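You operate a simulated robot arm through the tools that you are given. There is no shell and no other tool.

Carry out the task below with a simulated robot arm. There is one attempt and no reset: what you move stays moved.

TASK
Tighten both couplers on the scaffold tubes to 10 Nm, blue first.
Fine: set the dial, and park the driver in its stand.

The check looks at the end state, three seconds after you hand in, the way a careful person would. Anything else that was tipped, shoved, dropped, spilled or broken makes it a failure.

THE ROBOT
A 6-joint arm with a two-finger parallel gripper, fixed in place. Base frame: the origin is on the floor under the middle of its stand, x ahead of it, y to its left, z up; the work surface is at about z = 450. Units: mm, rad, N and s.
With the tool pointing down near the work surface it reaches from about 100 to 520 mm from the base axis. Its first joint turns from -1.152 to 1.152 rad. Payload 2.7 kg.
The TCP is the grasp point between the finger pads, 23 mm short of the fingertips. In the tool frame z runs along the fingers and y along their closing line. Largest opening 94 mm; finger width 38, thickness 10; the body of the gripper, 54 by 96 mm, starts 39 mm behind the TCP.
Orientation is that of the tool frame in the base frame, as [roll, pitch, yaw] about the fixed x, y, z axes, in that order (R = Rz(yaw) Ry(pitch) Rx(roll)). With the fingers straight down and closing along the base's y, the tool's x points along the base's -x, its y along +y and its z along -z.

THE INTERFACE
- The arm moves only by the tool drive_tool. Its argument "moves" is a list of rows, each a list of 6 numbers: the shift along the tool's x, y, z in mm, then the turn, a rotation vector about the tool's x, y, z in rad. In form: [[dx, dy, dz, wx, wy, wz], ...]. A call has 1 to 20 rows; each row is the pose to reach, as a shift and turn from the pose commanded when the call began, along the tool's axes at that moment. "fingers" is the gripper command, from -1 (shut) to 1 (fully open), values between in proportion, set as the call begins (left out, the last holds). Each row takes 0.2 s and may step no farther than 50 mm and 0.15 rad from the row before; otherwise, or with a gripper value out of range, the whole call is refused. A pose out of reach is approached as far as the arm can. The call stops where the force on the tool passes 40 N (or 10 N more than at its start, if that is more) or the arm is blocked; 0.2 s more then pass. Each finger travels about 45 mm/s and halts on what it meets, pressing with about 32 N; the grip force reading is that of the motor and also rises with nothing between the fingers. The clock runs only during rows and for 0.2 s after the last one: add rows that repeat a pose to give the fingers time. It gives the time, the measured TCP pose, the force on the tool (base axes), the opening and the grip force at its end, in the units of the frame above (readings bear some noise), with the torque about the TCP (base axes, N m) and any sound that the robot's microphone picked up.
- Cameras (640 x 400 px; columns grow to the right, rows downward): "scene" is fixed at [77.4, -436, 1399]; the picture's right is [0.74, -0.67, 0.00], its down [-0.41, -0.46, -0.79] and it looks along [0.53, 0.58, -0.62] (base axes); focal length 333 px, centre (320, 200). "wrist" rides on the gripper at [86, 16, -75] in the tool frame; the picture's right is [-0.18, 0.98, 0.00], its down [-0.58, -0.11, -0.81] and it looks along [-0.79, -0.15, 0.59] (tool axes); focal length 243 px, centre (320, 200). There is no depth. A picture from a camera that has moved, and an enlarged one, comes with that camera's place and axes in the base frame and with its lens.
- snapshot(camera): a new picture of that camera. The clock stands still meanwhile.
- inspect(camera, box): a new picture of the part [left, top, right, bottom] of that camera's present view, enlarged. The clock stands still meanwhile.
- job_done(): hands the job in; it is judged then, once.

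Places have to be worked out from the pictures, the camera data and where the tool is seen. Open the gripper and draw the arm clear of the work before you hand the job in, unless the task says otherwise.

The tools are called as name(argument=value, ...) on one line, values as JSON. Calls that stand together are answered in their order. drive_tool: Moves the arm, as the interface text tells. Its arguments: {"type":"object","properties":{"moves":{"type":"array","items":{"type":"array","items":{"type":"number"}}},"fingers":{"type":"number"}},"required":["moves"]} The other tools are called the same way: snapshot (camera) takes a picture; inspect (camera, box) takes an enlarged picture of a part of a camera's view; job_done () hands the job in.

At the start:

```text
clock: 0.0
tcp_pos: [412.7, 99.5, 854.8]
ee_rot: [-3.142, 0.0, 3.141]
force: [0.0, 0.6, -0.4]
torque: [-0.04, 0.0, 0.0]
finger_gap: 93.8
grip_force: 0.1
```

scene: 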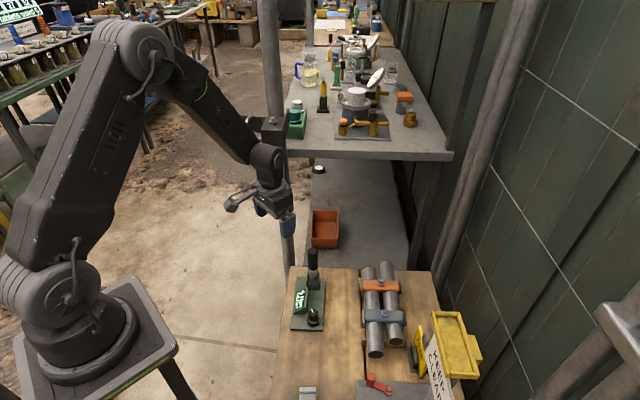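
wrist: 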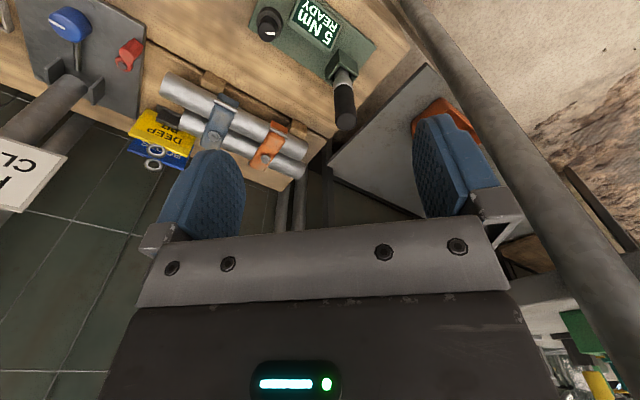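

I see a bench with two tubes, blue and orange couplers, a driver in a stand with a dial reading "5 Nm READY". I'll look closely at each part before moving.

inspect(camera="scene", box=[270, 240, 350, 340])

inspect(camera="scene", box=[340, 250, 500, 400])

inspect(camera="wrist", box=[240, 0, 400, 140])

inspect(camera="wrist", box=[0, 0, 330, 200])

```text
4.00 times, centred on (310, 290) of scene
camera zoom: at [77.4, -436.0, 1399.0], right [0.74, -0.67, 0.0], down [-0.41, -0.46, -0.79], along [0.53, 0.58, -0.62], focal length 1330 px, centre (360, -160)
```

zoom: 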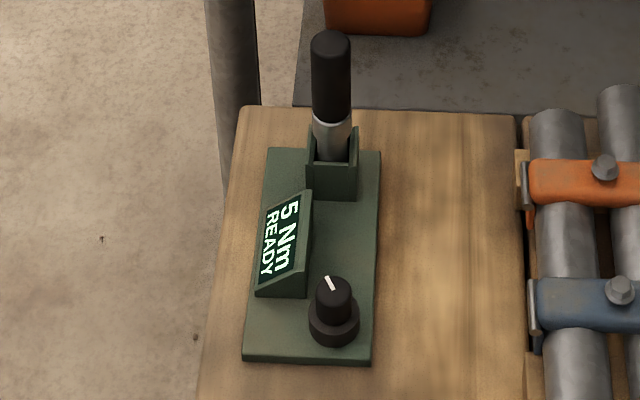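

```text
2.67 times, centred on (420, 325) of scene
camera zoom: at [77.4, -436.0, 1399.0], right [0.74, -0.67, 0.0], down [-0.41, -0.46, -0.79], along [0.53, 0.58, -0.62], focal length 887 px, centre (53, -133)
```

zoom: 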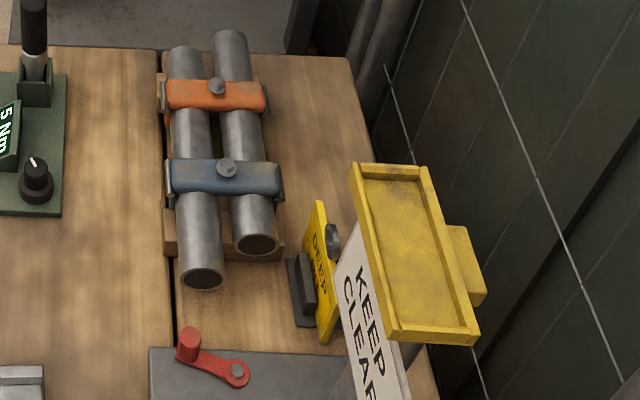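

```text
2.86 times, centred on (320, 70) of wrist
camera zoom: at [326.3, 116.1, 930.4], right [0.18, 0.98, 0.0], down [0.58, -0.11, 0.81], along [0.79, -0.15, -0.59], focal length 693 px, centre (320, 571)
```

zoom: 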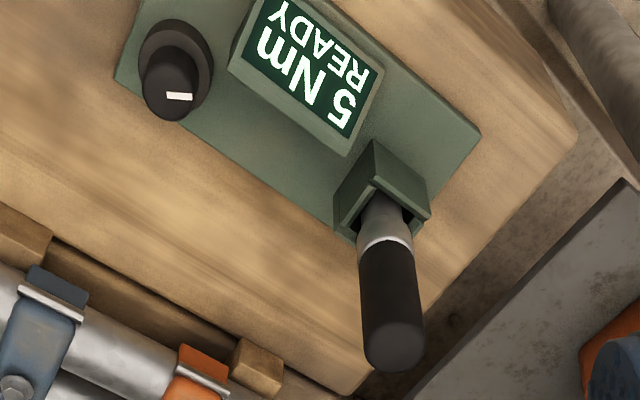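

```text
1.94 times, centred on (165, 100) of wrist
camera zoom: at [326.3, 116.1, 930.4], right [0.18, 0.98, 0.0], down [0.58, -0.11, 0.81], along [0.79, -0.15, -0.59], focal length 470 px, centre (621, 394)
```

zoom: 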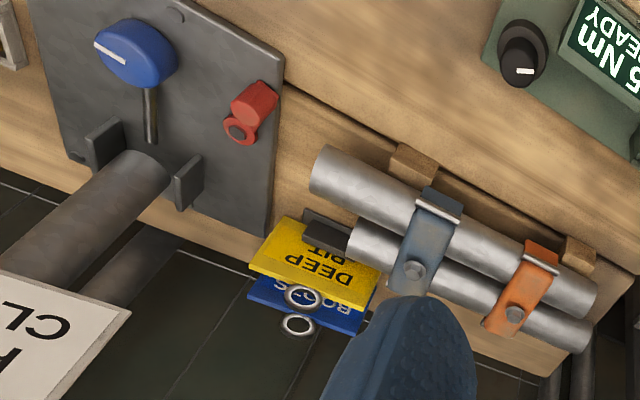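

From the two cameras I triangulate the handle top at about (543, 114, 635) and the blue bolt at about (595, -148, 543). I'll zoom in further on the display, the couplers and the signs before I commit to a plan.

inspect(camera="wrist", box=[120, 70, 220, 180])

inspect(camera="wrist", box=[190, 80, 320, 190])

inspect(camera="scene", box=[350, 255, 420, 330])

inspect(camera="scene", box=[400, 300, 500, 400])

```text
3.64 times, centred on (170, 125) of wrist
camera zoom: at [326.3, 116.1, 930.4], right [0.18, 0.98, 0.0], down [0.58, -0.11, 0.81], along [0.79, -0.15, -0.59], focal length 882 px, centre (866, 473)
```

zoom: 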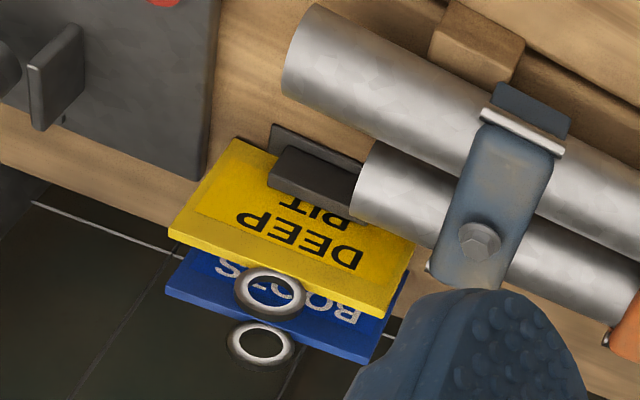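

```text
3.64 times, centred on (255, 135) of wrist
camera zoom: at [326.3, 116.1, 930.4], right [0.18, 0.98, 0.0], down [0.58, -0.11, 0.81], along [0.79, -0.15, -0.59], focal length 882 px, centre (556, 436)
```

zoom: 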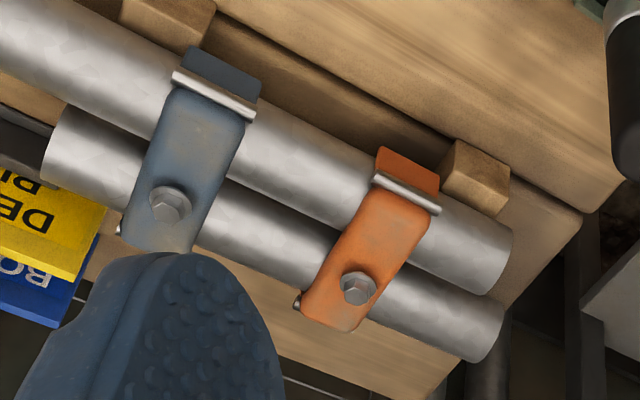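

```text
5.33 times, centred on (385, 292) of scene
camera zoom: at [77.4, -436.0, 1399.0], right [0.74, -0.67, 0.0], down [-0.41, -0.46, -0.79], along [0.53, 0.58, -0.62], focal length 1774 px, centre (-27, -293)
```

zoom: 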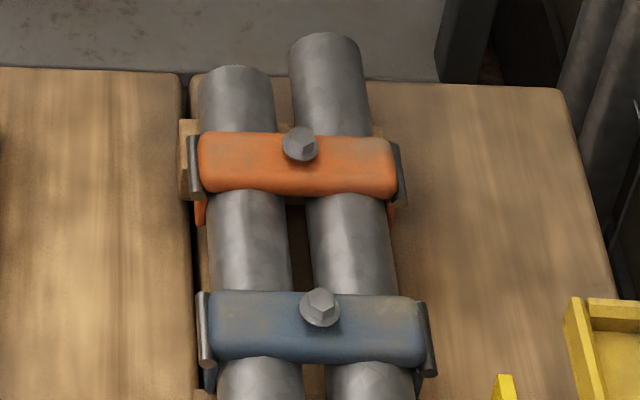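

```text
4.00 times, centred on (450, 350) of scene
camera zoom: at [77.4, -436.0, 1399.0], right [0.74, -0.67, 0.0], down [-0.41, -0.46, -0.79], along [0.53, 0.58, -0.62], focal length 1330 px, centre (-200, -400)
```

zoom: 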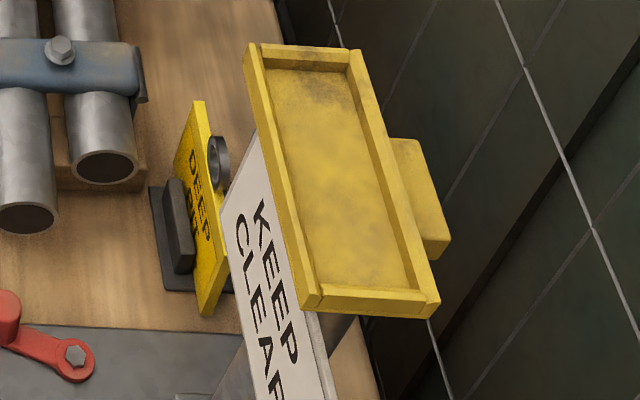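

The bolts are upright hex heads: blue near (595, -148, 543) and orange near (675, -70, 543). The dial is near (456, 14, 510). I'll lower the arm partway towards the dial to get a close wrist view.

drive_tool(moves=[[5, -14, 41, 0, 0, 0], [10, -28, 82, 0, 0, 0], [16, -42, 123, 0, 0, 0], [21, -56, 164, 0, 0, 0], [26.7, -70.5, 204.8, 0, 0, 0]])

snapshot(camera="wrist")

snapshot(camera="scene")

```text
clock: 1.2
tcp_pos: [385.0, 29.9, 649.0]
ee_rot: [-3.141, -0.001, -3.141]
force: [-0.2, 0.4, 0.8]
torque: [-0.01, 0.01, -0.01]
finger_gap: 94.2
grip_force: 0.0
```

```text
taken
camera wrist: at [298.6, 48.3, 724.3], right [0.18, 0.98, 0.0], down [0.58, -0.11, 0.81], along [0.79, -0.15, -0.59], focal length 243 px, centre (320, 200)
```

wrist: 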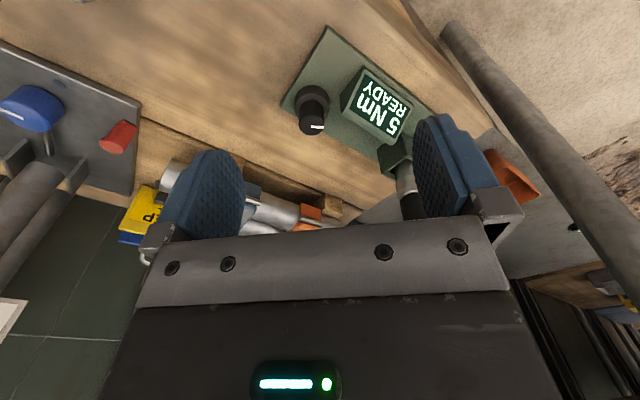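

```text
taken
```

scene: 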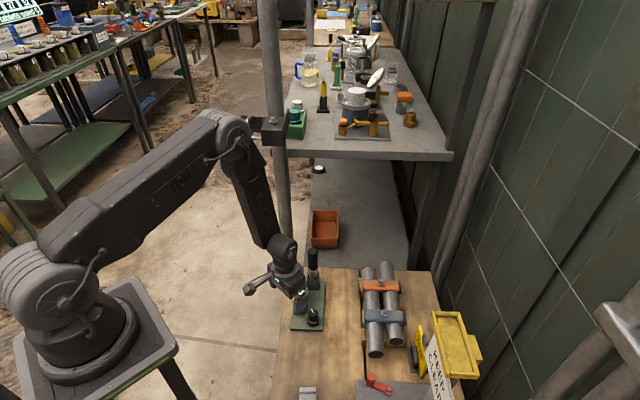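

The arm tracks well and the stand is now in close view. I'll zoom in on the dial and display to see the pointer and any scale.

inspect(camera="wrist", box=[270, 20, 430, 150])

inspect(camera="wrist", box=[370, 110, 450, 230])

inspect(camera="scene", box=[230, 220, 340, 340])

```text
3.08 times, centred on (350, 85) of wrist
camera zoom: at [298.6, 48.3, 724.3], right [0.18, 0.98, 0.0], down [0.58, -0.11, 0.81], along [0.79, -0.15, -0.59], focal length 746 px, centre (228, 554)
```

zoom: 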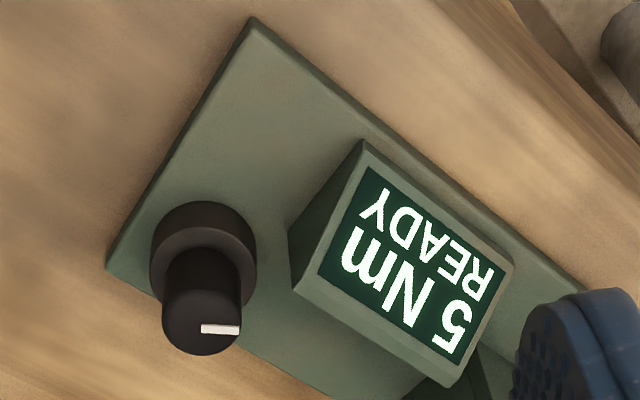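

```text
3.33 times, centred on (410, 170) of wrist
camera zoom: at [298.6, 48.3, 724.3], right [0.18, 0.98, 0.0], down [0.58, -0.11, 0.81], along [0.79, -0.15, -0.59], focal length 809 px, centre (20, 300)
```

zoom: 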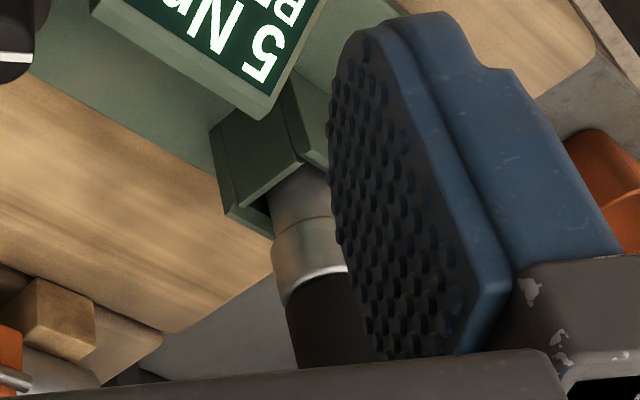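

```text
3.33 times, centred on (285, 280) of scene
camera zoom: at [77.4, -436.0, 1399.0], right [0.74, -0.67, 0.0], down [-0.41, -0.46, -0.79], along [0.53, 0.58, -0.62], focal length 1108 px, centre (437, -67)
```

zoom: 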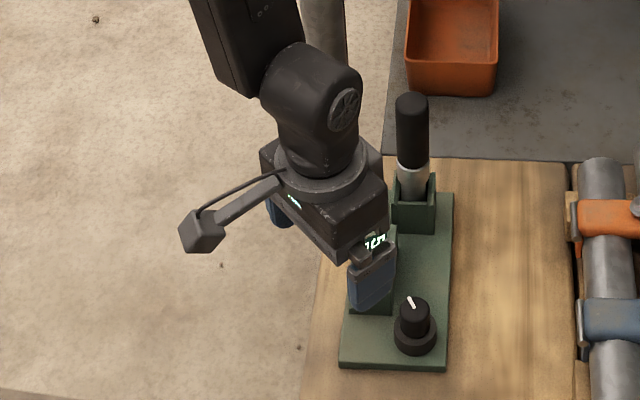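

The knob axis works out at about (453.5, 11), with its top at z≈509, a flange top at z≈478, and the display's high edge at z≈493. I'll move above the knob and turn the closing line across the stand, at 45°, so the fingers miss the display.

drive_tool(moves=[[-12, -3, 5, 0, 0, -0.131], [-24, -6, 15, 0, 0, -0.262], [-36, -9, 25, 0, 0, -0.393], [-48, -12, 38, 0, 0, -0.524], [-60, -16, 50, 0, 0, -0.655], [-68.5, -18.9, 64, 0, 0, -0.785]])

snapshot(camera="wrist")

inspect(camera="scene", box=[260, 240, 350, 340])

```text
clock: 2.6
tcp_pos: [454.5, 9.0, 584.4]
ee_rot: [-3.141, -0.001, -2.353]
force: [-0.5, 0.1, 0.2]
torque: [0.02, -0.01, 0.03]
finger_gap: 94.0
grip_force: 0.0
```

```text
taken
camera wrist: at [382.0, -40.0, 660.3], right [-0.57, 0.82, 0.0], down [0.49, 0.33, 0.81], along [0.66, 0.46, -0.59], focal length 243 px, centre (320, 200)
```

wrist: 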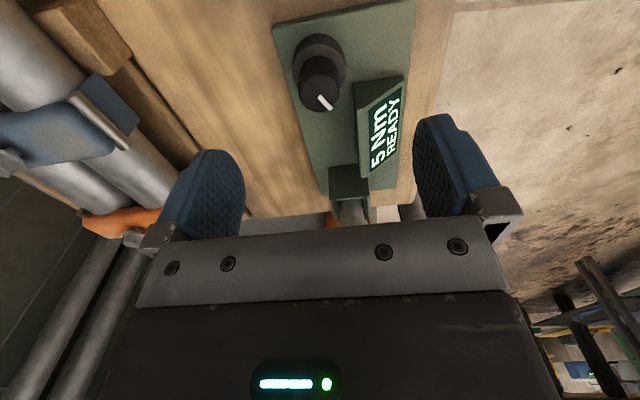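

```text
4.00 times, centred on (305, 290) of scene
camera zoom: at [77.4, -436.0, 1399.0], right [0.74, -0.67, 0.0], down [-0.41, -0.46, -0.79], along [0.53, 0.58, -0.62], focal length 1330 px, centre (380, -160)
```

zoom: 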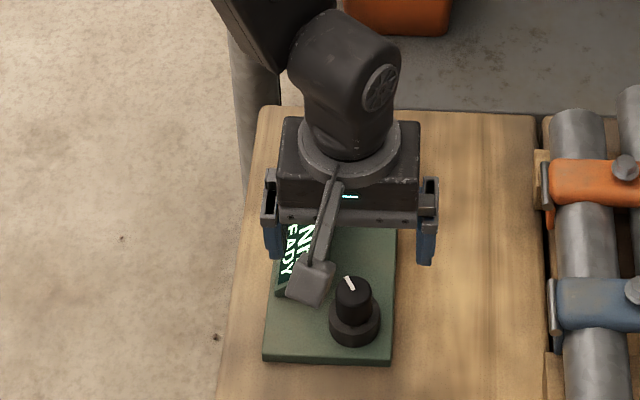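

The tool axis at the knob-top height should project to about pixel (320, 93), and the knob top appears right there. I'll zoom in to refine the centring and the flange height before descending.

inspect(camera="wrist", box=[260, 20, 380, 130])

inspect(camera="scene", box=[300, 290, 340, 335])

```text
3.64 times, centred on (320, 75) of wrist
camera zoom: at [382.0, -40.0, 660.3], right [-0.57, 0.82, 0.0], down [0.49, 0.33, 0.81], along [0.66, 0.46, -0.59], focal length 882 px, centre (320, 654)
```

zoom: 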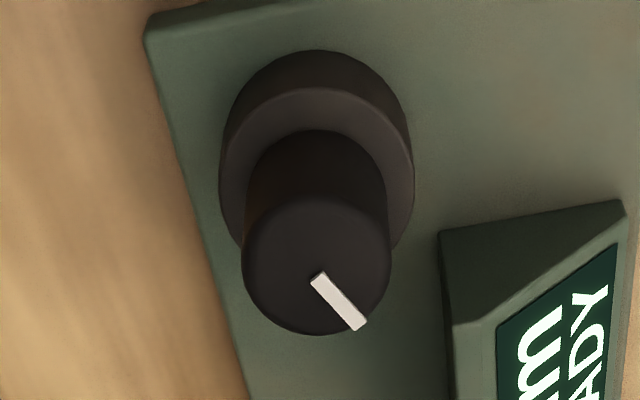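

```text
8.89 times, centred on (320, 312) of scene
camera zoom: at [77.4, -436.0, 1399.0], right [0.74, -0.67, 0.0], down [-0.41, -0.46, -0.79], along [0.53, 0.58, -0.62], focal length 2956 px, centre (320, -800)
```

zoom: 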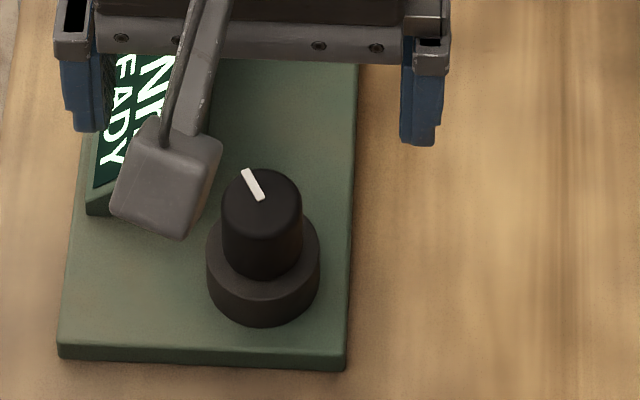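

Knob top is at 509.5 and the flange top at 477, with the tool centred to within 1 mm. The display face is 27 mm away, which clears the fingers. I'll descend to z≈504 with the fingers part closed, so the tips stop 4 mm above the flange.

drive_tool(moves=[[0, 0, 15, 0, 0, 0], [0, 0, 30, 0, 0, 0], [0, 0, 45, 0, 0, 0], [0, 0, 60, 0, 0, 0], [0, 0, 72, 0, 0, 0], [0, 0, 80, 0, 0, 0]], fingers=0.1)

snapshot(camera="wrist")

inspect(camera="scene", box=[280, 270, 350, 335])

```text
clock: 4.0
tcp_pos: [453.1, 9.7, 505.9]
ee_rot: [-3.141, 0.0, -2.357]
force: [0.0, 0.0, -0.1]
torque: [0.01, 0.01, -0.01]
finger_gap: 52.1
grip_force: 0.1
```

```text
taken
camera wrist: at [382.3, -39.1, 581.1], right [-0.56, 0.83, 0.0], down [0.49, 0.33, 0.81], along [0.67, 0.46, -0.59], focal length 243 px, centre (320, 200)
```

wrist: 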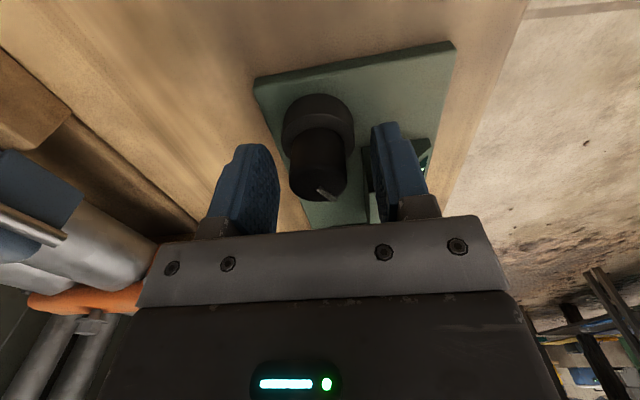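

```text
6.15 times, centred on (315, 302) of scene
camera zoom: at [77.4, -436.0, 1399.0], right [0.74, -0.67, 0.0], down [-0.41, -0.46, -0.79], along [0.53, 0.58, -0.62], focal length 2046 px, centre (351, -431)
```

zoom: 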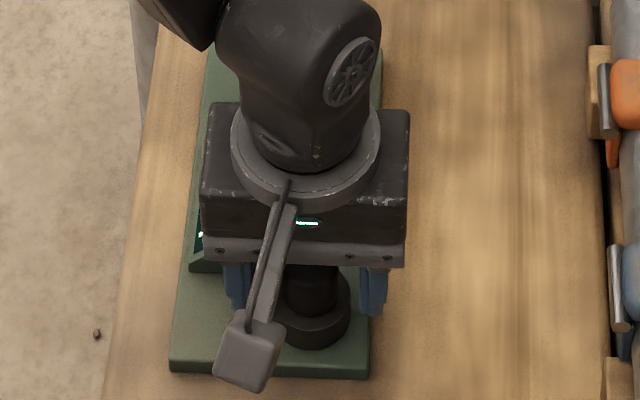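

The fingers straddle the knob symmetrically, so I'll close on it and hold for a second.

drive_tool(moves=[[0, 0, 0, 0, 0, 0], [0, 0, 0, 0, 0, 0], [0, 0, 0, 0, 0, 0], [0, 0, 0, 0, 0, 0]], fingers=-1)

inspect(camera="wrist", box=[200, 80, 460, 240])

```text
clock: 5.0
tcp_pos: [454.5, 8.8, 506.0]
ee_rot: [3.141, 0.002, -2.358]
force: [11.5, -13.4, -13.7]
torque: [0.39, 0.04, 0.0]
finger_gap: 27.8
grip_force: 45.2
```

```text
2.46 times, centred on (330, 160) of wrist
camera zoom: at [382.8, -39.7, 581.1], right [-0.56, 0.83, 0.0], down [0.49, 0.33, 0.81], along [0.67, 0.46, -0.59], focal length 597 px, centre (295, 298)
```

zoom: 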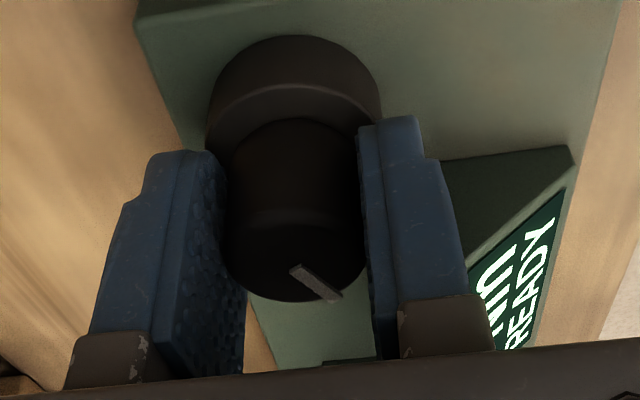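

The knob is gripped at a 27.8 mm gap with a slight sideways load. I'll nudge 0.5 mm to relieve it and turn about 0.3 rad clockwise from above, to learn which way the dial counts.

drive_tool(moves=[[0, -0.5, 0, 0, 0, 0.05], [0, -0.5, 0, 0, 0, 0.12], [0, -0.5, 0, 0, 0, 0.2], [0, -0.5, 0, 0, 0, 0.3]])

snapshot(camera="wrist")

inspect(camera="scene", box=[270, 260, 350, 335])

```text
clock: 6.0
tcp_pos: [456.6, 10.2, 507.2]
ee_rot: [-3.139, 0.007, -2.656]
force: [23.8, -15.1, -19.0]
torque: [0.04, 0.19, 1.17]
finger_gap: 27.1
grip_force: 45.5
```

```text
taken
camera wrist: at [372.6, -15.5, 581.5], right [-0.3, 0.95, 0.0], down [0.56, 0.18, 0.81], along [0.77, 0.24, -0.59], focal length 243 px, centre (320, 200)
```

wrist: 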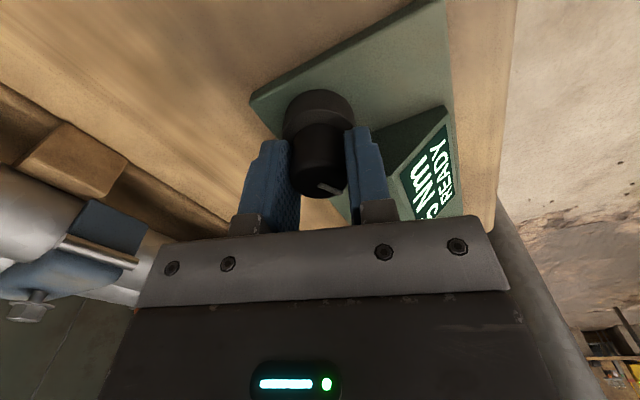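

```text
5.33 times, centred on (310, 298) of scene
camera zoom: at [78.0, -436.2, 1398.9], right [0.74, -0.67, 0.0], down [-0.41, -0.46, -0.79], along [0.53, 0.58, -0.62], focal length 1774 px, centre (373, -320)
```

zoom: 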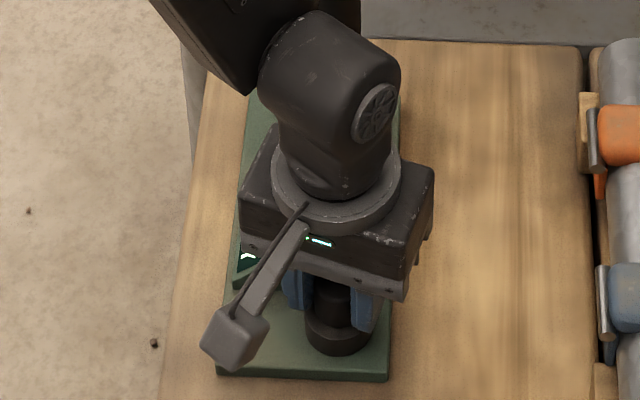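

The reading shows about 1.2 Nm of resisting torque. I'll zoom in to see whether the knob turned and what the display says.

inspect(camera="wrist", box=[230, 70, 480, 240])

```text
2.35 times, centred on (355, 155) of wrist
camera zoom: at [372.6, -15.5, 581.5], right [-0.3, 0.95, 0.0], down [0.56, 0.18, 0.81], along [0.77, 0.24, -0.59], focal length 571 px, centre (238, 306)
```

zoom: 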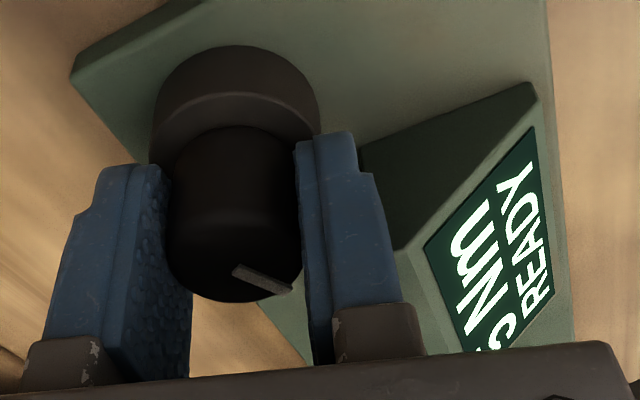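

The pointer swung in the image about as much as the camera did, so the pads slipped and the knob stayed put. It's probably at its lower stop in this direction. I'll unwind and turn the other way, counter-clockwise from above.

drive_tool(moves=[[0, 0.5, 0, 0, 0, -0.1], [0, 0.5, 0, 0, 0, -0.2], [0, 0.5, 0, 0, 0, -0.3], [0, 0.5, 0, 0, 0, -0.4], [0, 0.5, 0, 0, 0, -0.5], [0, 0.5, 0, 0, 0, -0.6]])

snapshot(camera="wrist")

inspect(camera="wrist", box=[230, 70, 480, 240])

inspect(camera="scene", box=[270, 260, 350, 335])

```text
clock: 7.4
tcp_pos: [455.0, 10.3, 506.1]
ee_rot: [-3.136, 0.003, -2.052]
force: [25.2, -4.3, -13.5]
torque: [0.61, 0.49, 0.09]
finger_gap: 26.8
grip_force: 45.0
```

```text
taken
camera wrist: at [401.3, -57.8, 581.5], right [-0.79, 0.62, 0.0], down [0.36, 0.46, 0.81], along [0.5, 0.63, -0.59], focal length 243 px, centre (320, 200)
```

wrist: 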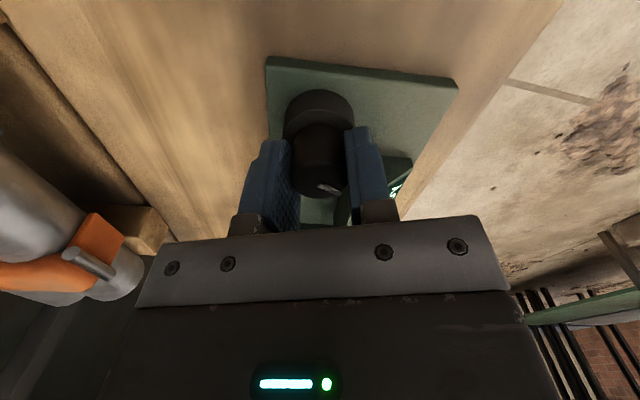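

```text
2.35 times, centred on (355, 155) of wrist
camera zoom: at [401.3, -57.8, 581.5], right [-0.79, 0.62, 0.0], down [0.36, 0.46, 0.81], along [0.5, 0.63, -0.59], focal length 571 px, centre (238, 306)
```

zoom: 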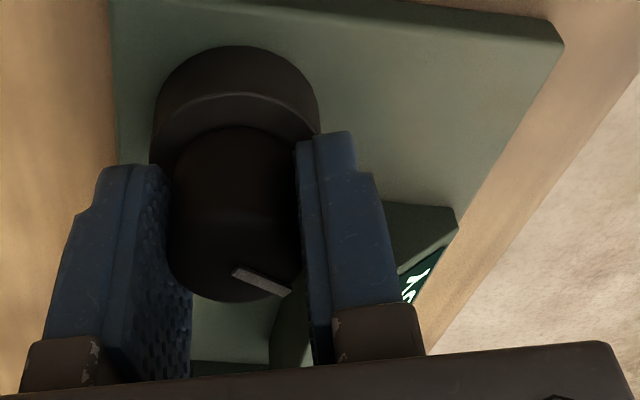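

```text
5.33 times, centred on (310, 298) of scene
camera zoom: at [78.0, -436.0, 1398.9], right [0.74, -0.67, 0.0], down [-0.41, -0.46, -0.79], along [0.53, 0.58, -0.62], focal length 1774 px, centre (373, -320)
```

zoom: 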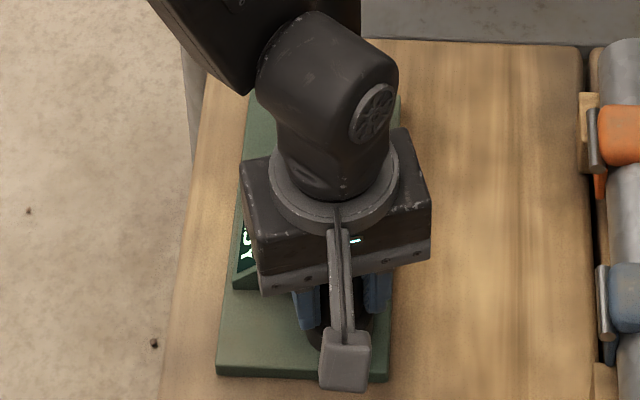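

The pointer now keeps its place relative to the fingers, with almost no resisting torque, so the knob turns counter-clockwise. I'll try to read the display past the gripper.

inspect(camera="scene", box=[290, 290, 320, 320])

inspect(camera="wrist", box=[380, 140, 440, 220])

```text
13.33 times, centred on (305, 305) of scene
camera zoom: at [78.0, -436.0, 1398.9], right [0.74, -0.67, 0.0], down [-0.41, -0.46, -0.79], along [0.53, 0.58, -0.62], focal length 4434 px, centre (520, -1200)
```

zoom: 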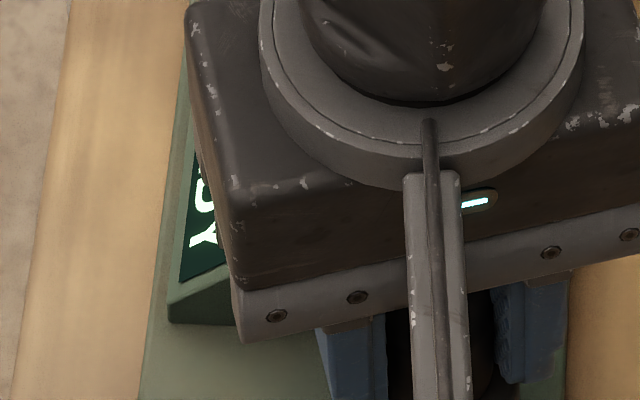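

```text
5.00 times, centred on (410, 180) of wrist
camera zoom: at [401.3, -57.8, 581.5], right [-0.79, 0.62, 0.0], down [0.36, 0.46, 0.81], along [0.5, 0.63, -0.59], focal length 1213 px, centre (-130, 300)
```

zoom: 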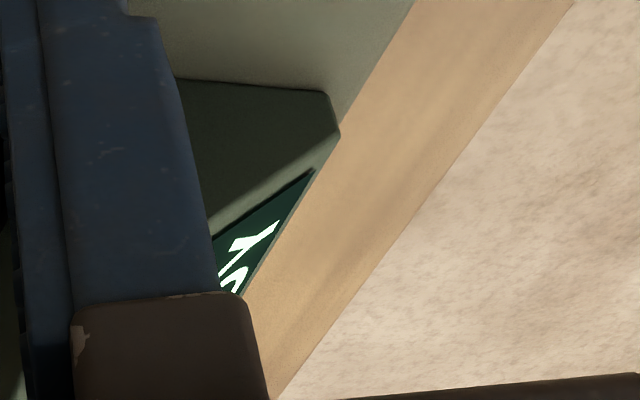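

The digits are hidden behind the gripper, so I'll open, wait, and rise 90 mm straight up to read the display.

drive_tool(moves=[[0, 0, 0, 0, 0, 0], [0, 0, 0, 0, 0, 0], [0, 0, 0, 0, 0, 0], [0, 0, -20, 0, 0, 0], [0, 0, -45, 0, 0, 0], [0, 0, -90, 0, 0, 0]], fingers=0.1)

snapshot(camera="wrist")

inspect(camera="wrist", box=[260, 20, 420, 200])

inspect(camera="scene", box=[270, 260, 350, 335])

```text
clock: 8.8
tcp_pos: [455.8, 9.4, 594.7]
ee_rot: [3.14, 0.0, -2.056]
force: [-0.6, -0.1, 0.8]
torque: [0.03, -0.01, 0.02]
finger_gap: 51.8
grip_force: 0.1
```

```text
taken
camera wrist: at [400.6, -58.4, 670.0], right [-0.78, 0.62, 0.0], down [0.37, 0.46, 0.81], along [0.5, 0.63, -0.59], focal length 243 px, centre (320, 200)
```

wrist: 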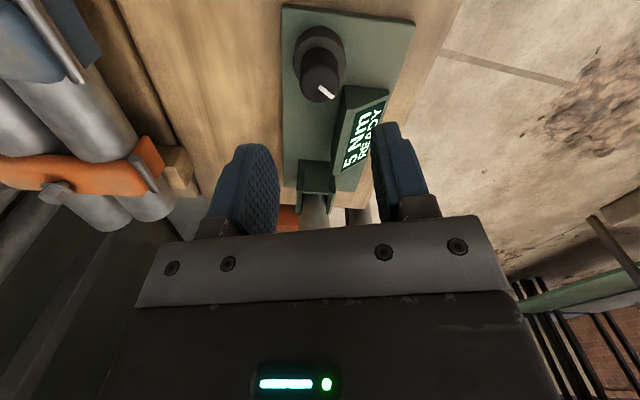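

```text
2.22 times, centred on (340, 110) of wrist
camera zoom: at [400.6, -58.4, 670.0], right [-0.78, 0.62, 0.0], down [0.37, 0.46, 0.81], along [0.5, 0.63, -0.59], focal length 539 px, centre (276, 400)
```

zoom: 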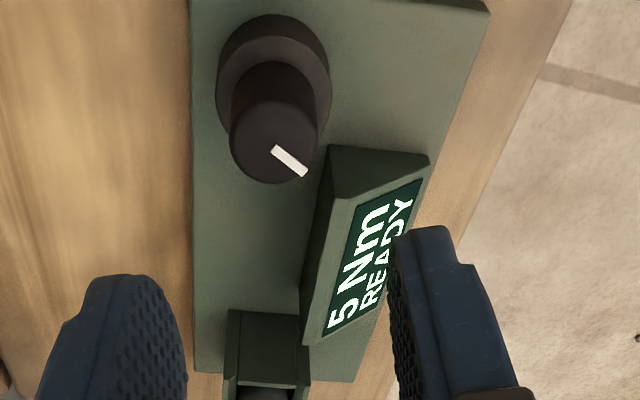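

```text
5.33 times, centred on (310, 298) of scene
camera zoom: at [77.4, -436.0, 1399.0], right [0.74, -0.67, 0.0], down [-0.41, -0.46, -0.79], along [0.53, 0.58, -0.62], focal length 1774 px, centre (373, -320)
```

zoom: 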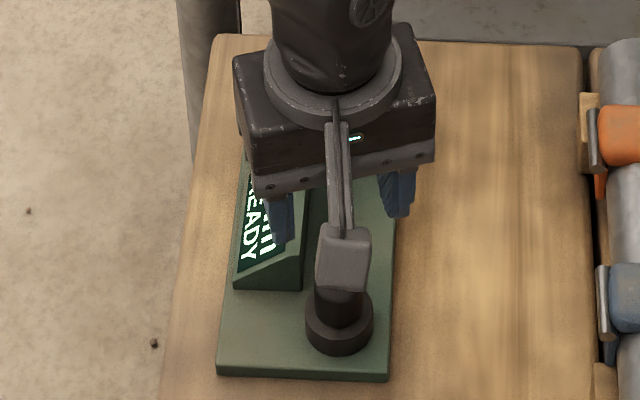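

The display still shows 5 Nm, although the pointer went from about 73° to about 98–108°. I'll regrip at the earlier yaw and turn further counter-clockwise, then read again.

drive_tool(moves=[[0, 0, 0, 0, 0, 0.15], [0, 0, 0, 0, 0, 0.3], [0, 0, 30, 0, 0, 0.3], [0, 0, 60, 0, 0, 0.3], [0, 0, 80, 0, 0, 0.3], [0, 0, 90, 0, 0, 0.3]])

drive_tool(moves=[[0, 0, 0, 0, 0, 0], [0, 0, 0, 0, 0, 0], [0, 0, 0, 0, 0, 0], [0, 0, 0, 0, 0, 0]], fingers=-1)

inspect(camera="wrist", box=[230, 70, 480, 240])

```text
clock: 10.2
tcp_pos: [453.9, 10.3, 505.0]
ee_rot: [-3.141, 0.003, -2.356]
force: [0.0, 0.0, 0.2]
torque: [-0.02, -0.01, 0.01]
finger_gap: 51.7
grip_force: 0.1
```

```text
clock: 11.2
tcp_pos: [454.9, 9.8, 505.6]
ee_rot: [-3.141, 0.002, -2.359]
force: [12.6, -13.3, -15.1]
torque: [0.4, 0.04, -0.01]
finger_gap: 27.6
grip_force: 45.0
```

```text
2.35 times, centred on (355, 155) of wrist
camera zoom: at [382.9, -39.6, 580.5], right [-0.56, 0.83, 0.0], down [0.49, 0.33, 0.81], along [0.67, 0.46, -0.59], focal length 571 px, centre (238, 306)
```

zoom: 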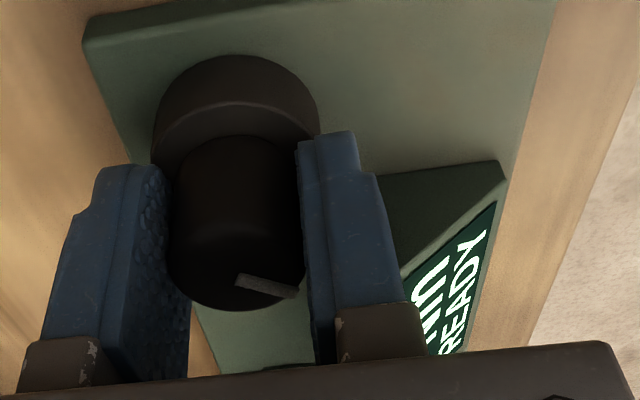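

The knob kept its new angle of about 107°, so there's no spring-back. I'll turn another 0.6 rad counter-clockwise and listen for detents.

drive_tool(moves=[[0, 0, 0, 0, 0, -0.1], [0, 0, 0, 0, 0, -0.2], [0, 0, 0, 0, 0, -0.3], [0, 0, 0, 0, 0, -0.4], [0, 0, 0, 0, 0, -0.5], [0, 0, 0, 0, 0, -0.6]])

snapshot(camera="wrist")

inspect(camera="scene", box=[280, 280, 330, 330])

```text
clock: 11.7
tcp_pos: [455.0, 9.9, 506.2]
ee_rot: [-3.139, 0.001, -2.247]
force: [6.4, -0.6, -11.2]
torque: [0.0, 0.71, 0.01]
finger_gap: 27.8
grip_force: 44.8
stopped in row 2: the force on the tool passed its limit at 41 N (the readings are from after the stop); the commanded pose is now the measured one
```

```text
taken
camera wrist: at [388.6, -47.2, 580.4], right [-0.65, 0.76, 0.0], down [0.45, 0.39, 0.81], along [0.61, 0.53, -0.59], focal length 243 px, centre (320, 200)
```

wrist: 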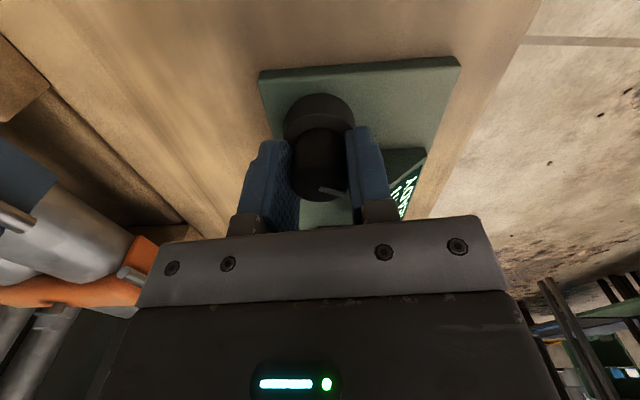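

```text
8.00 times, centred on (305, 305) of scene
camera zoom: at [77.7, -436.0, 1398.9], right [0.74, -0.67, 0.0], down [-0.41, -0.46, -0.79], along [0.53, 0.58, -0.62], focal length 2660 px, centre (440, -640)
```

zoom: 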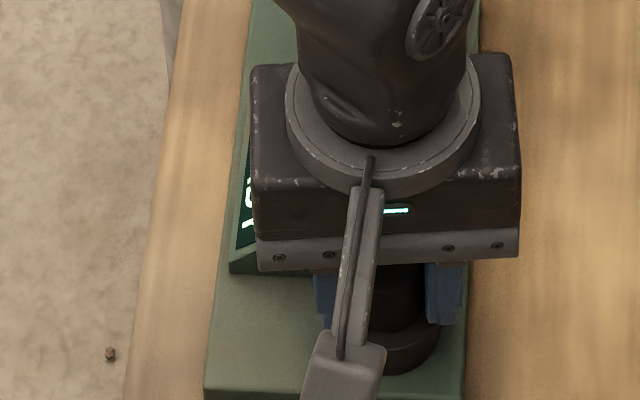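

The force limit tripped after about 0.1 rad and the display text seems to have changed. I'll zoom in on it.

inspect(camera="wrist", box=[360, 130, 440, 230])

inspect(camera="wrist", box=[230, 70, 480, 240])

inspect(camera="scene", box=[290, 290, 320, 320])

```text
4.00 times, centred on (400, 180) of wrist
camera zoom: at [388.6, -47.2, 580.4], right [-0.65, 0.76, 0.0], down [0.45, 0.39, 0.81], along [0.61, 0.53, -0.59], focal length 970 px, centre (0, 280)
```

zoom: 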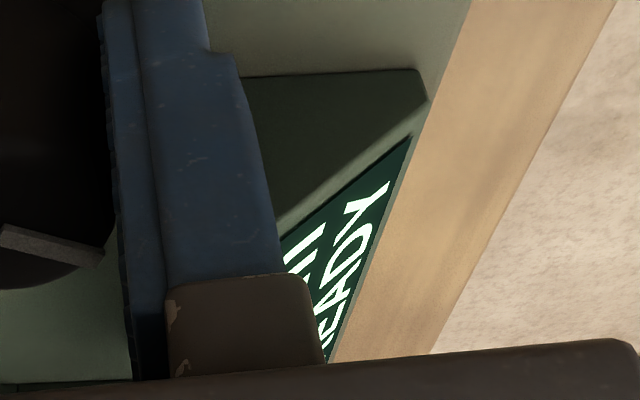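

```text
2.35 times, centred on (355, 155) of wrist
camera zoom: at [388.6, -47.2, 580.4], right [-0.65, 0.76, 0.0], down [0.45, 0.39, 0.81], along [0.61, 0.53, -0.59], focal length 571 px, centre (238, 306)
```

zoom: 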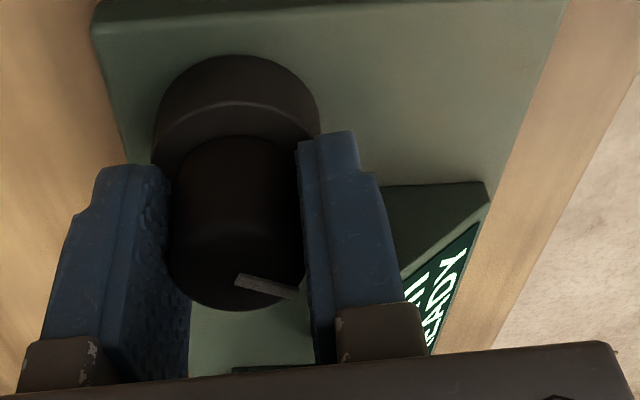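

```text
13.33 times, centred on (305, 305) of scene
camera zoom: at [77.7, -436.0, 1398.9], right [0.74, -0.67, 0.0], down [-0.41, -0.46, -0.79], along [0.53, 0.58, -0.62], focal length 4434 px, centre (520, -1200)
```

zoom: 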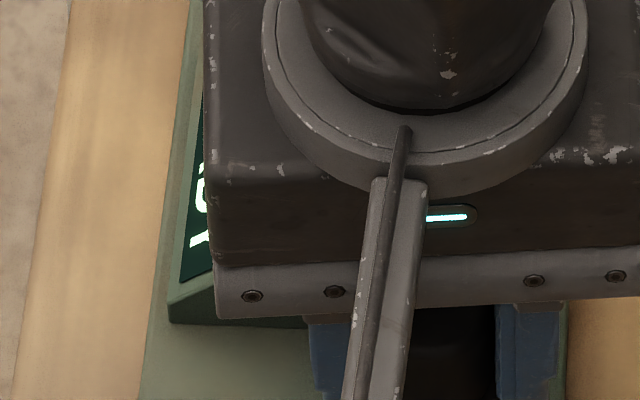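

It still shows READY with the same pose relative to the knob, so that stop was just the accumulated side load, now relaxed. I'll keep turning counter-clockwise from here in smaller steps.

drive_tool(moves=[[0, 0, 0, 0, 0, -0.06], [0, 0, 0, 0, 0, -0.12], [0, 0, 0, 0, 0, -0.18], [0, 0, 0, 0, 0, -0.24], [0, 0, 0, 0, 0, -0.3], [0, 0, 0, 0, 0, -0.36], [0, 0, 0, 0, 0, -0.42], [0, 0, 0, 0, 0, -0.48]])

inspect(camera="wrist", box=[230, 70, 480, 240])

inspect(camera="scene", box=[290, 290, 320, 320])

```text
clock: 13.5
tcp_pos: [455.9, 10.3, 505.9]
ee_rot: [-3.136, 0.002, -1.768]
force: [13.9, -4.6, -26.2]
torque: [0.24, 0.36, -0.04]
finger_gap: 28.0
grip_force: 44.8
```

```text
2.35 times, centred on (355, 155) of wrist
camera zoom: at [422.6, -71.5, 580.6], right [-0.93, 0.37, 0.0], down [0.22, 0.55, 0.81], along [0.3, 0.75, -0.59], focal length 571 px, centre (238, 306)
```

zoom: 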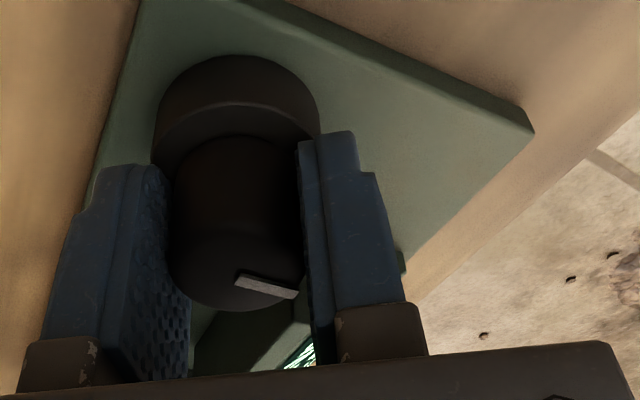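

```text
13.33 times, centred on (305, 305) of scene
camera zoom: at [78.0, -436.1, 1398.9], right [0.74, -0.67, 0.0], down [-0.41, -0.46, -0.79], along [0.53, 0.58, -0.62], focal length 4434 px, centre (520, -1200)
```

zoom: 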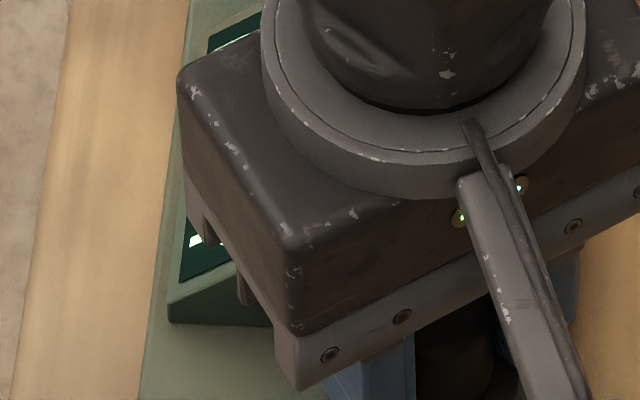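

The knob followed another 0.48 rad. I'll zoom on the sliver of display visible between the fingers.

inspect(camera="wrist", box=[330, 195, 375, 235])

drive_tool(moves=[[0, 0, 0, 0, 0, 0], [0, 0, 0, 0, 0, 0], [0, 0, 0, 0, 0, 0], [0, 0, -20, 0, 0, 0], [0, 0, -45, 0, 0, 0], [0, 0, -90, 0, 0, 0]], fingers=0.1)

snapshot(camera="wrist")

inspect(camera="scene", box=[270, 260, 350, 335])

```text
10.00 times, centred on (352, 215) of wrist
camera zoom: at [422.6, -71.5, 580.6], right [-0.93, 0.37, 0.0], down [0.22, 0.55, 0.81], along [0.3, 0.75, -0.59], focal length 2426 px, centre (-5, 50)
```

zoom: 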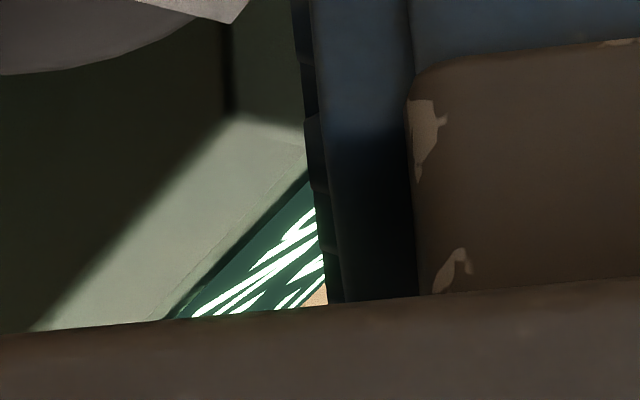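

```text
clock: 14.9
tcp_pos: [454.0, 10.3, 594.1]
ee_rot: [-3.14, 0.0, -1.768]
force: [0.9, 0.8, 0.0]
torque: [-0.01, -0.01, -0.01]
finger_gap: 52.1
grip_force: 0.1
```

```text
taken
camera wrist: at [423.0, -71.0, 668.9], right [-0.93, 0.37, 0.0], down [0.22, 0.55, 0.81], along [0.3, 0.75, -0.59], focal length 243 px, centre (320, 200)
```

wrist: 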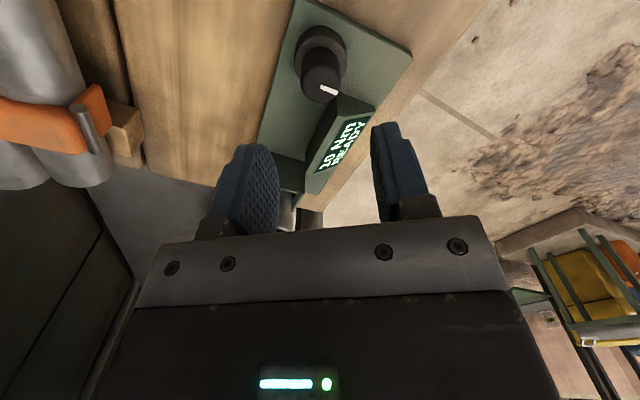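

```text
5.33 times, centred on (310, 298) of scene
camera zoom: at [77.4, -436.0, 1399.0], right [0.74, -0.67, 0.0], down [-0.41, -0.46, -0.79], along [0.53, 0.58, -0.62], focal length 1774 px, centre (373, -320)
```

zoom: 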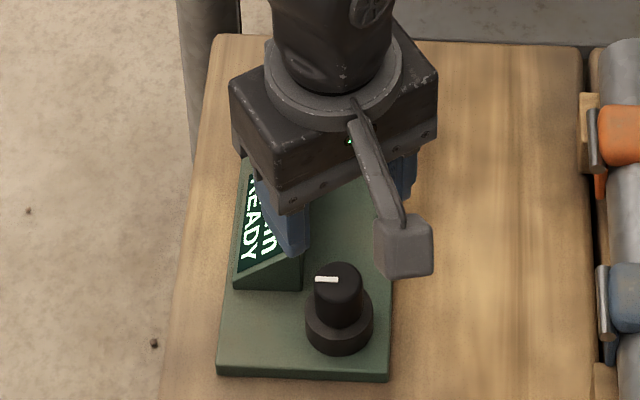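

The display appears to read 10 Nm now. I'll zoom in to be sure.

inspect(camera="wrist", box=[280, 40, 400, 200])

```text
2.50 times, centred on (340, 120) of wrist
camera zoom: at [423.0, -71.0, 668.9], right [-0.93, 0.37, 0.0], down [0.22, 0.55, 0.81], along [0.3, 0.75, -0.59], focal length 606 px, centre (270, 400)
```

zoom: 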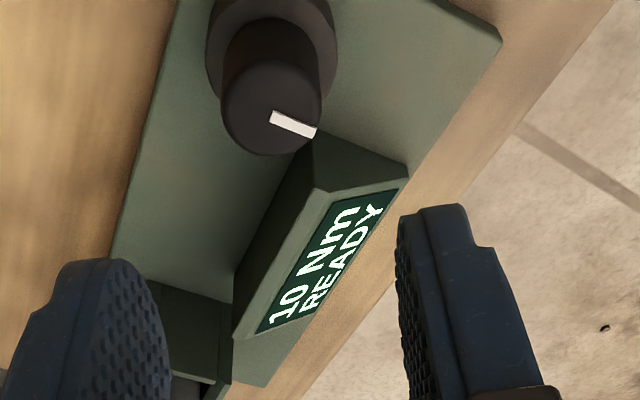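

The dial is set: the display reads 10 Nm READY. Next I'll raise the arm and return the tool to its original yaw, so I can map the driver and bolts more exactly.

drive_tool(moves=[[0, 0, -20, 0, 0, 0.1373], [0, 0, -40, 0, 0, 0.2746], [0, 0, -60, 0, 0, 0.4119], [0, 0, -80, 0, 0, 0.5492], [0, 0, -100, 0, 0, 0.6865], [0, 0, -120, 0, 0, 0.8238], [0, 0, -140, 0, 0, 0.9611], [0, 0, -156, 0, 0, 1.0984], [0, 0, -156, 0, 0, 1.2357], [0, 0, -156, 0, 0, 1.3733]], fingers=1)

snapshot(camera="wrist")

inspect(camera="wrist", box=[130, 80, 320, 240])

```text
clock: 17.1
tcp_pos: [453.5, 8.7, 753.3]
ee_rot: [-3.14, 0.002, 3.14]
force: [0.1, 0.2, 0.6]
torque: [0.01, 0.01, -0.01]
finger_gap: 93.9
grip_force: 0.0
```

```text
taken
camera wrist: at [368.1, 26.2, 827.1], right [0.19, 0.98, 0.0], down [0.58, -0.11, 0.81], along [0.79, -0.15, -0.59], focal length 243 px, centre (320, 200)
```

wrist: 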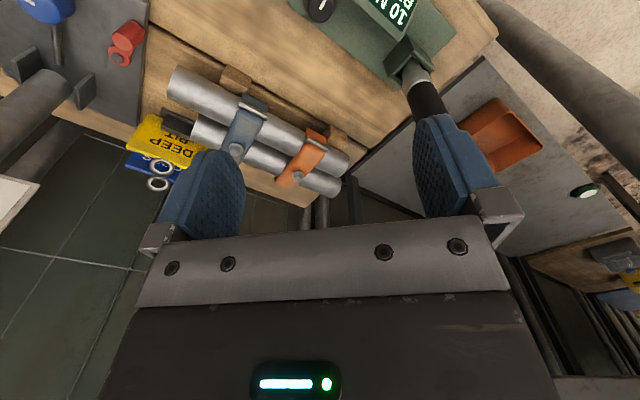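

```text
2.50 times, centred on (225, 160) of wrist
camera zoom: at [368.1, 26.2, 827.1], right [0.19, 0.98, 0.0], down [0.58, -0.11, 0.81], along [0.79, -0.15, -0.59], focal length 606 px, centre (558, 300)
```

zoom: 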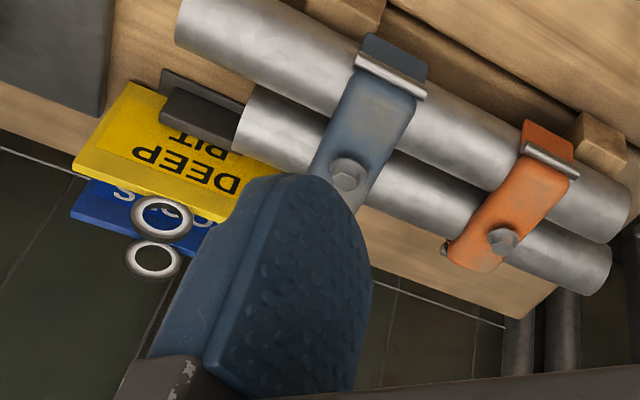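

Both bolt heads are visible. I'll move to a spot where the camera looks at both from closer in, centred between the fingers, and triangulate again.

drive_tool(moves=[[-16, -37, 18, 0, 0, 0], [-32, -74, 36, 0, 0, 0], [-46, -109, 52, 0, 0, 0], [-46, -109, 52, 0, 0, 0]])

snapshot(camera="wrist")

inspect(camera="wrist", box=[250, 90, 410, 200])

inspect(camera="scene", box=[350, 260, 410, 330])

```text
clock: 18.1
tcp_pos: [499.8, -98.0, 699.0]
ee_rot: [3.141, 0.004, -3.139]
force: [0.1, 0.4, -1.1]
torque: [-0.03, 0.01, -0.01]
finger_gap: 94.2
grip_force: 0.1
```

```text
taken
camera wrist: at [414.0, -82.0, 773.3], right [0.18, 0.98, 0.0], down [0.58, -0.11, 0.81], along [0.79, -0.15, -0.59], focal length 243 px, centre (320, 200)
```

wrist: 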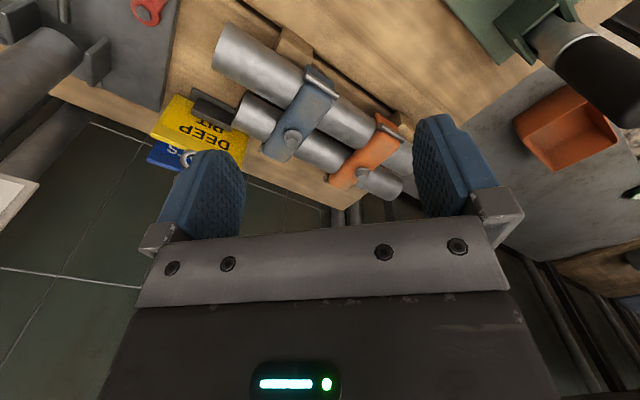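

```text
3.64 times, centred on (330, 145) of wrist
camera zoom: at [414.0, -82.0, 773.3], right [0.18, 0.98, 0.0], down [0.58, -0.11, 0.81], along [0.79, -0.15, -0.59], focal length 882 px, centre (284, 400)
```

zoom: 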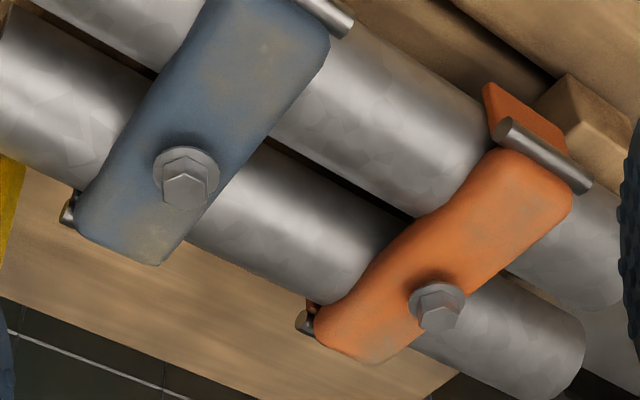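

```text
5.71 times, centred on (380, 295) of scene
camera zoom: at [77.4, -436.0, 1399.0], right [0.74, -0.67, 0.0], down [-0.41, -0.46, -0.79], along [0.53, 0.58, -0.62], focal length 1900 px, centre (-23, -343)
```

zoom: 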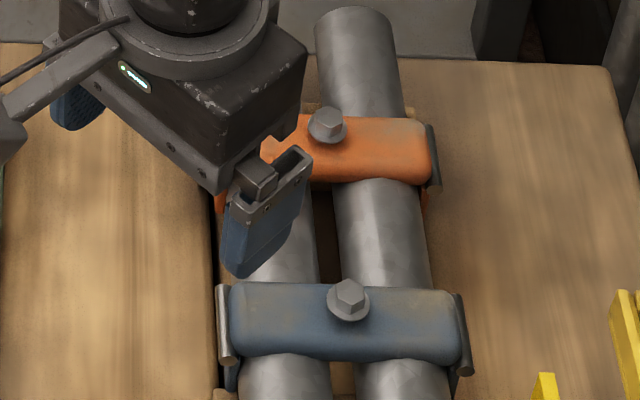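

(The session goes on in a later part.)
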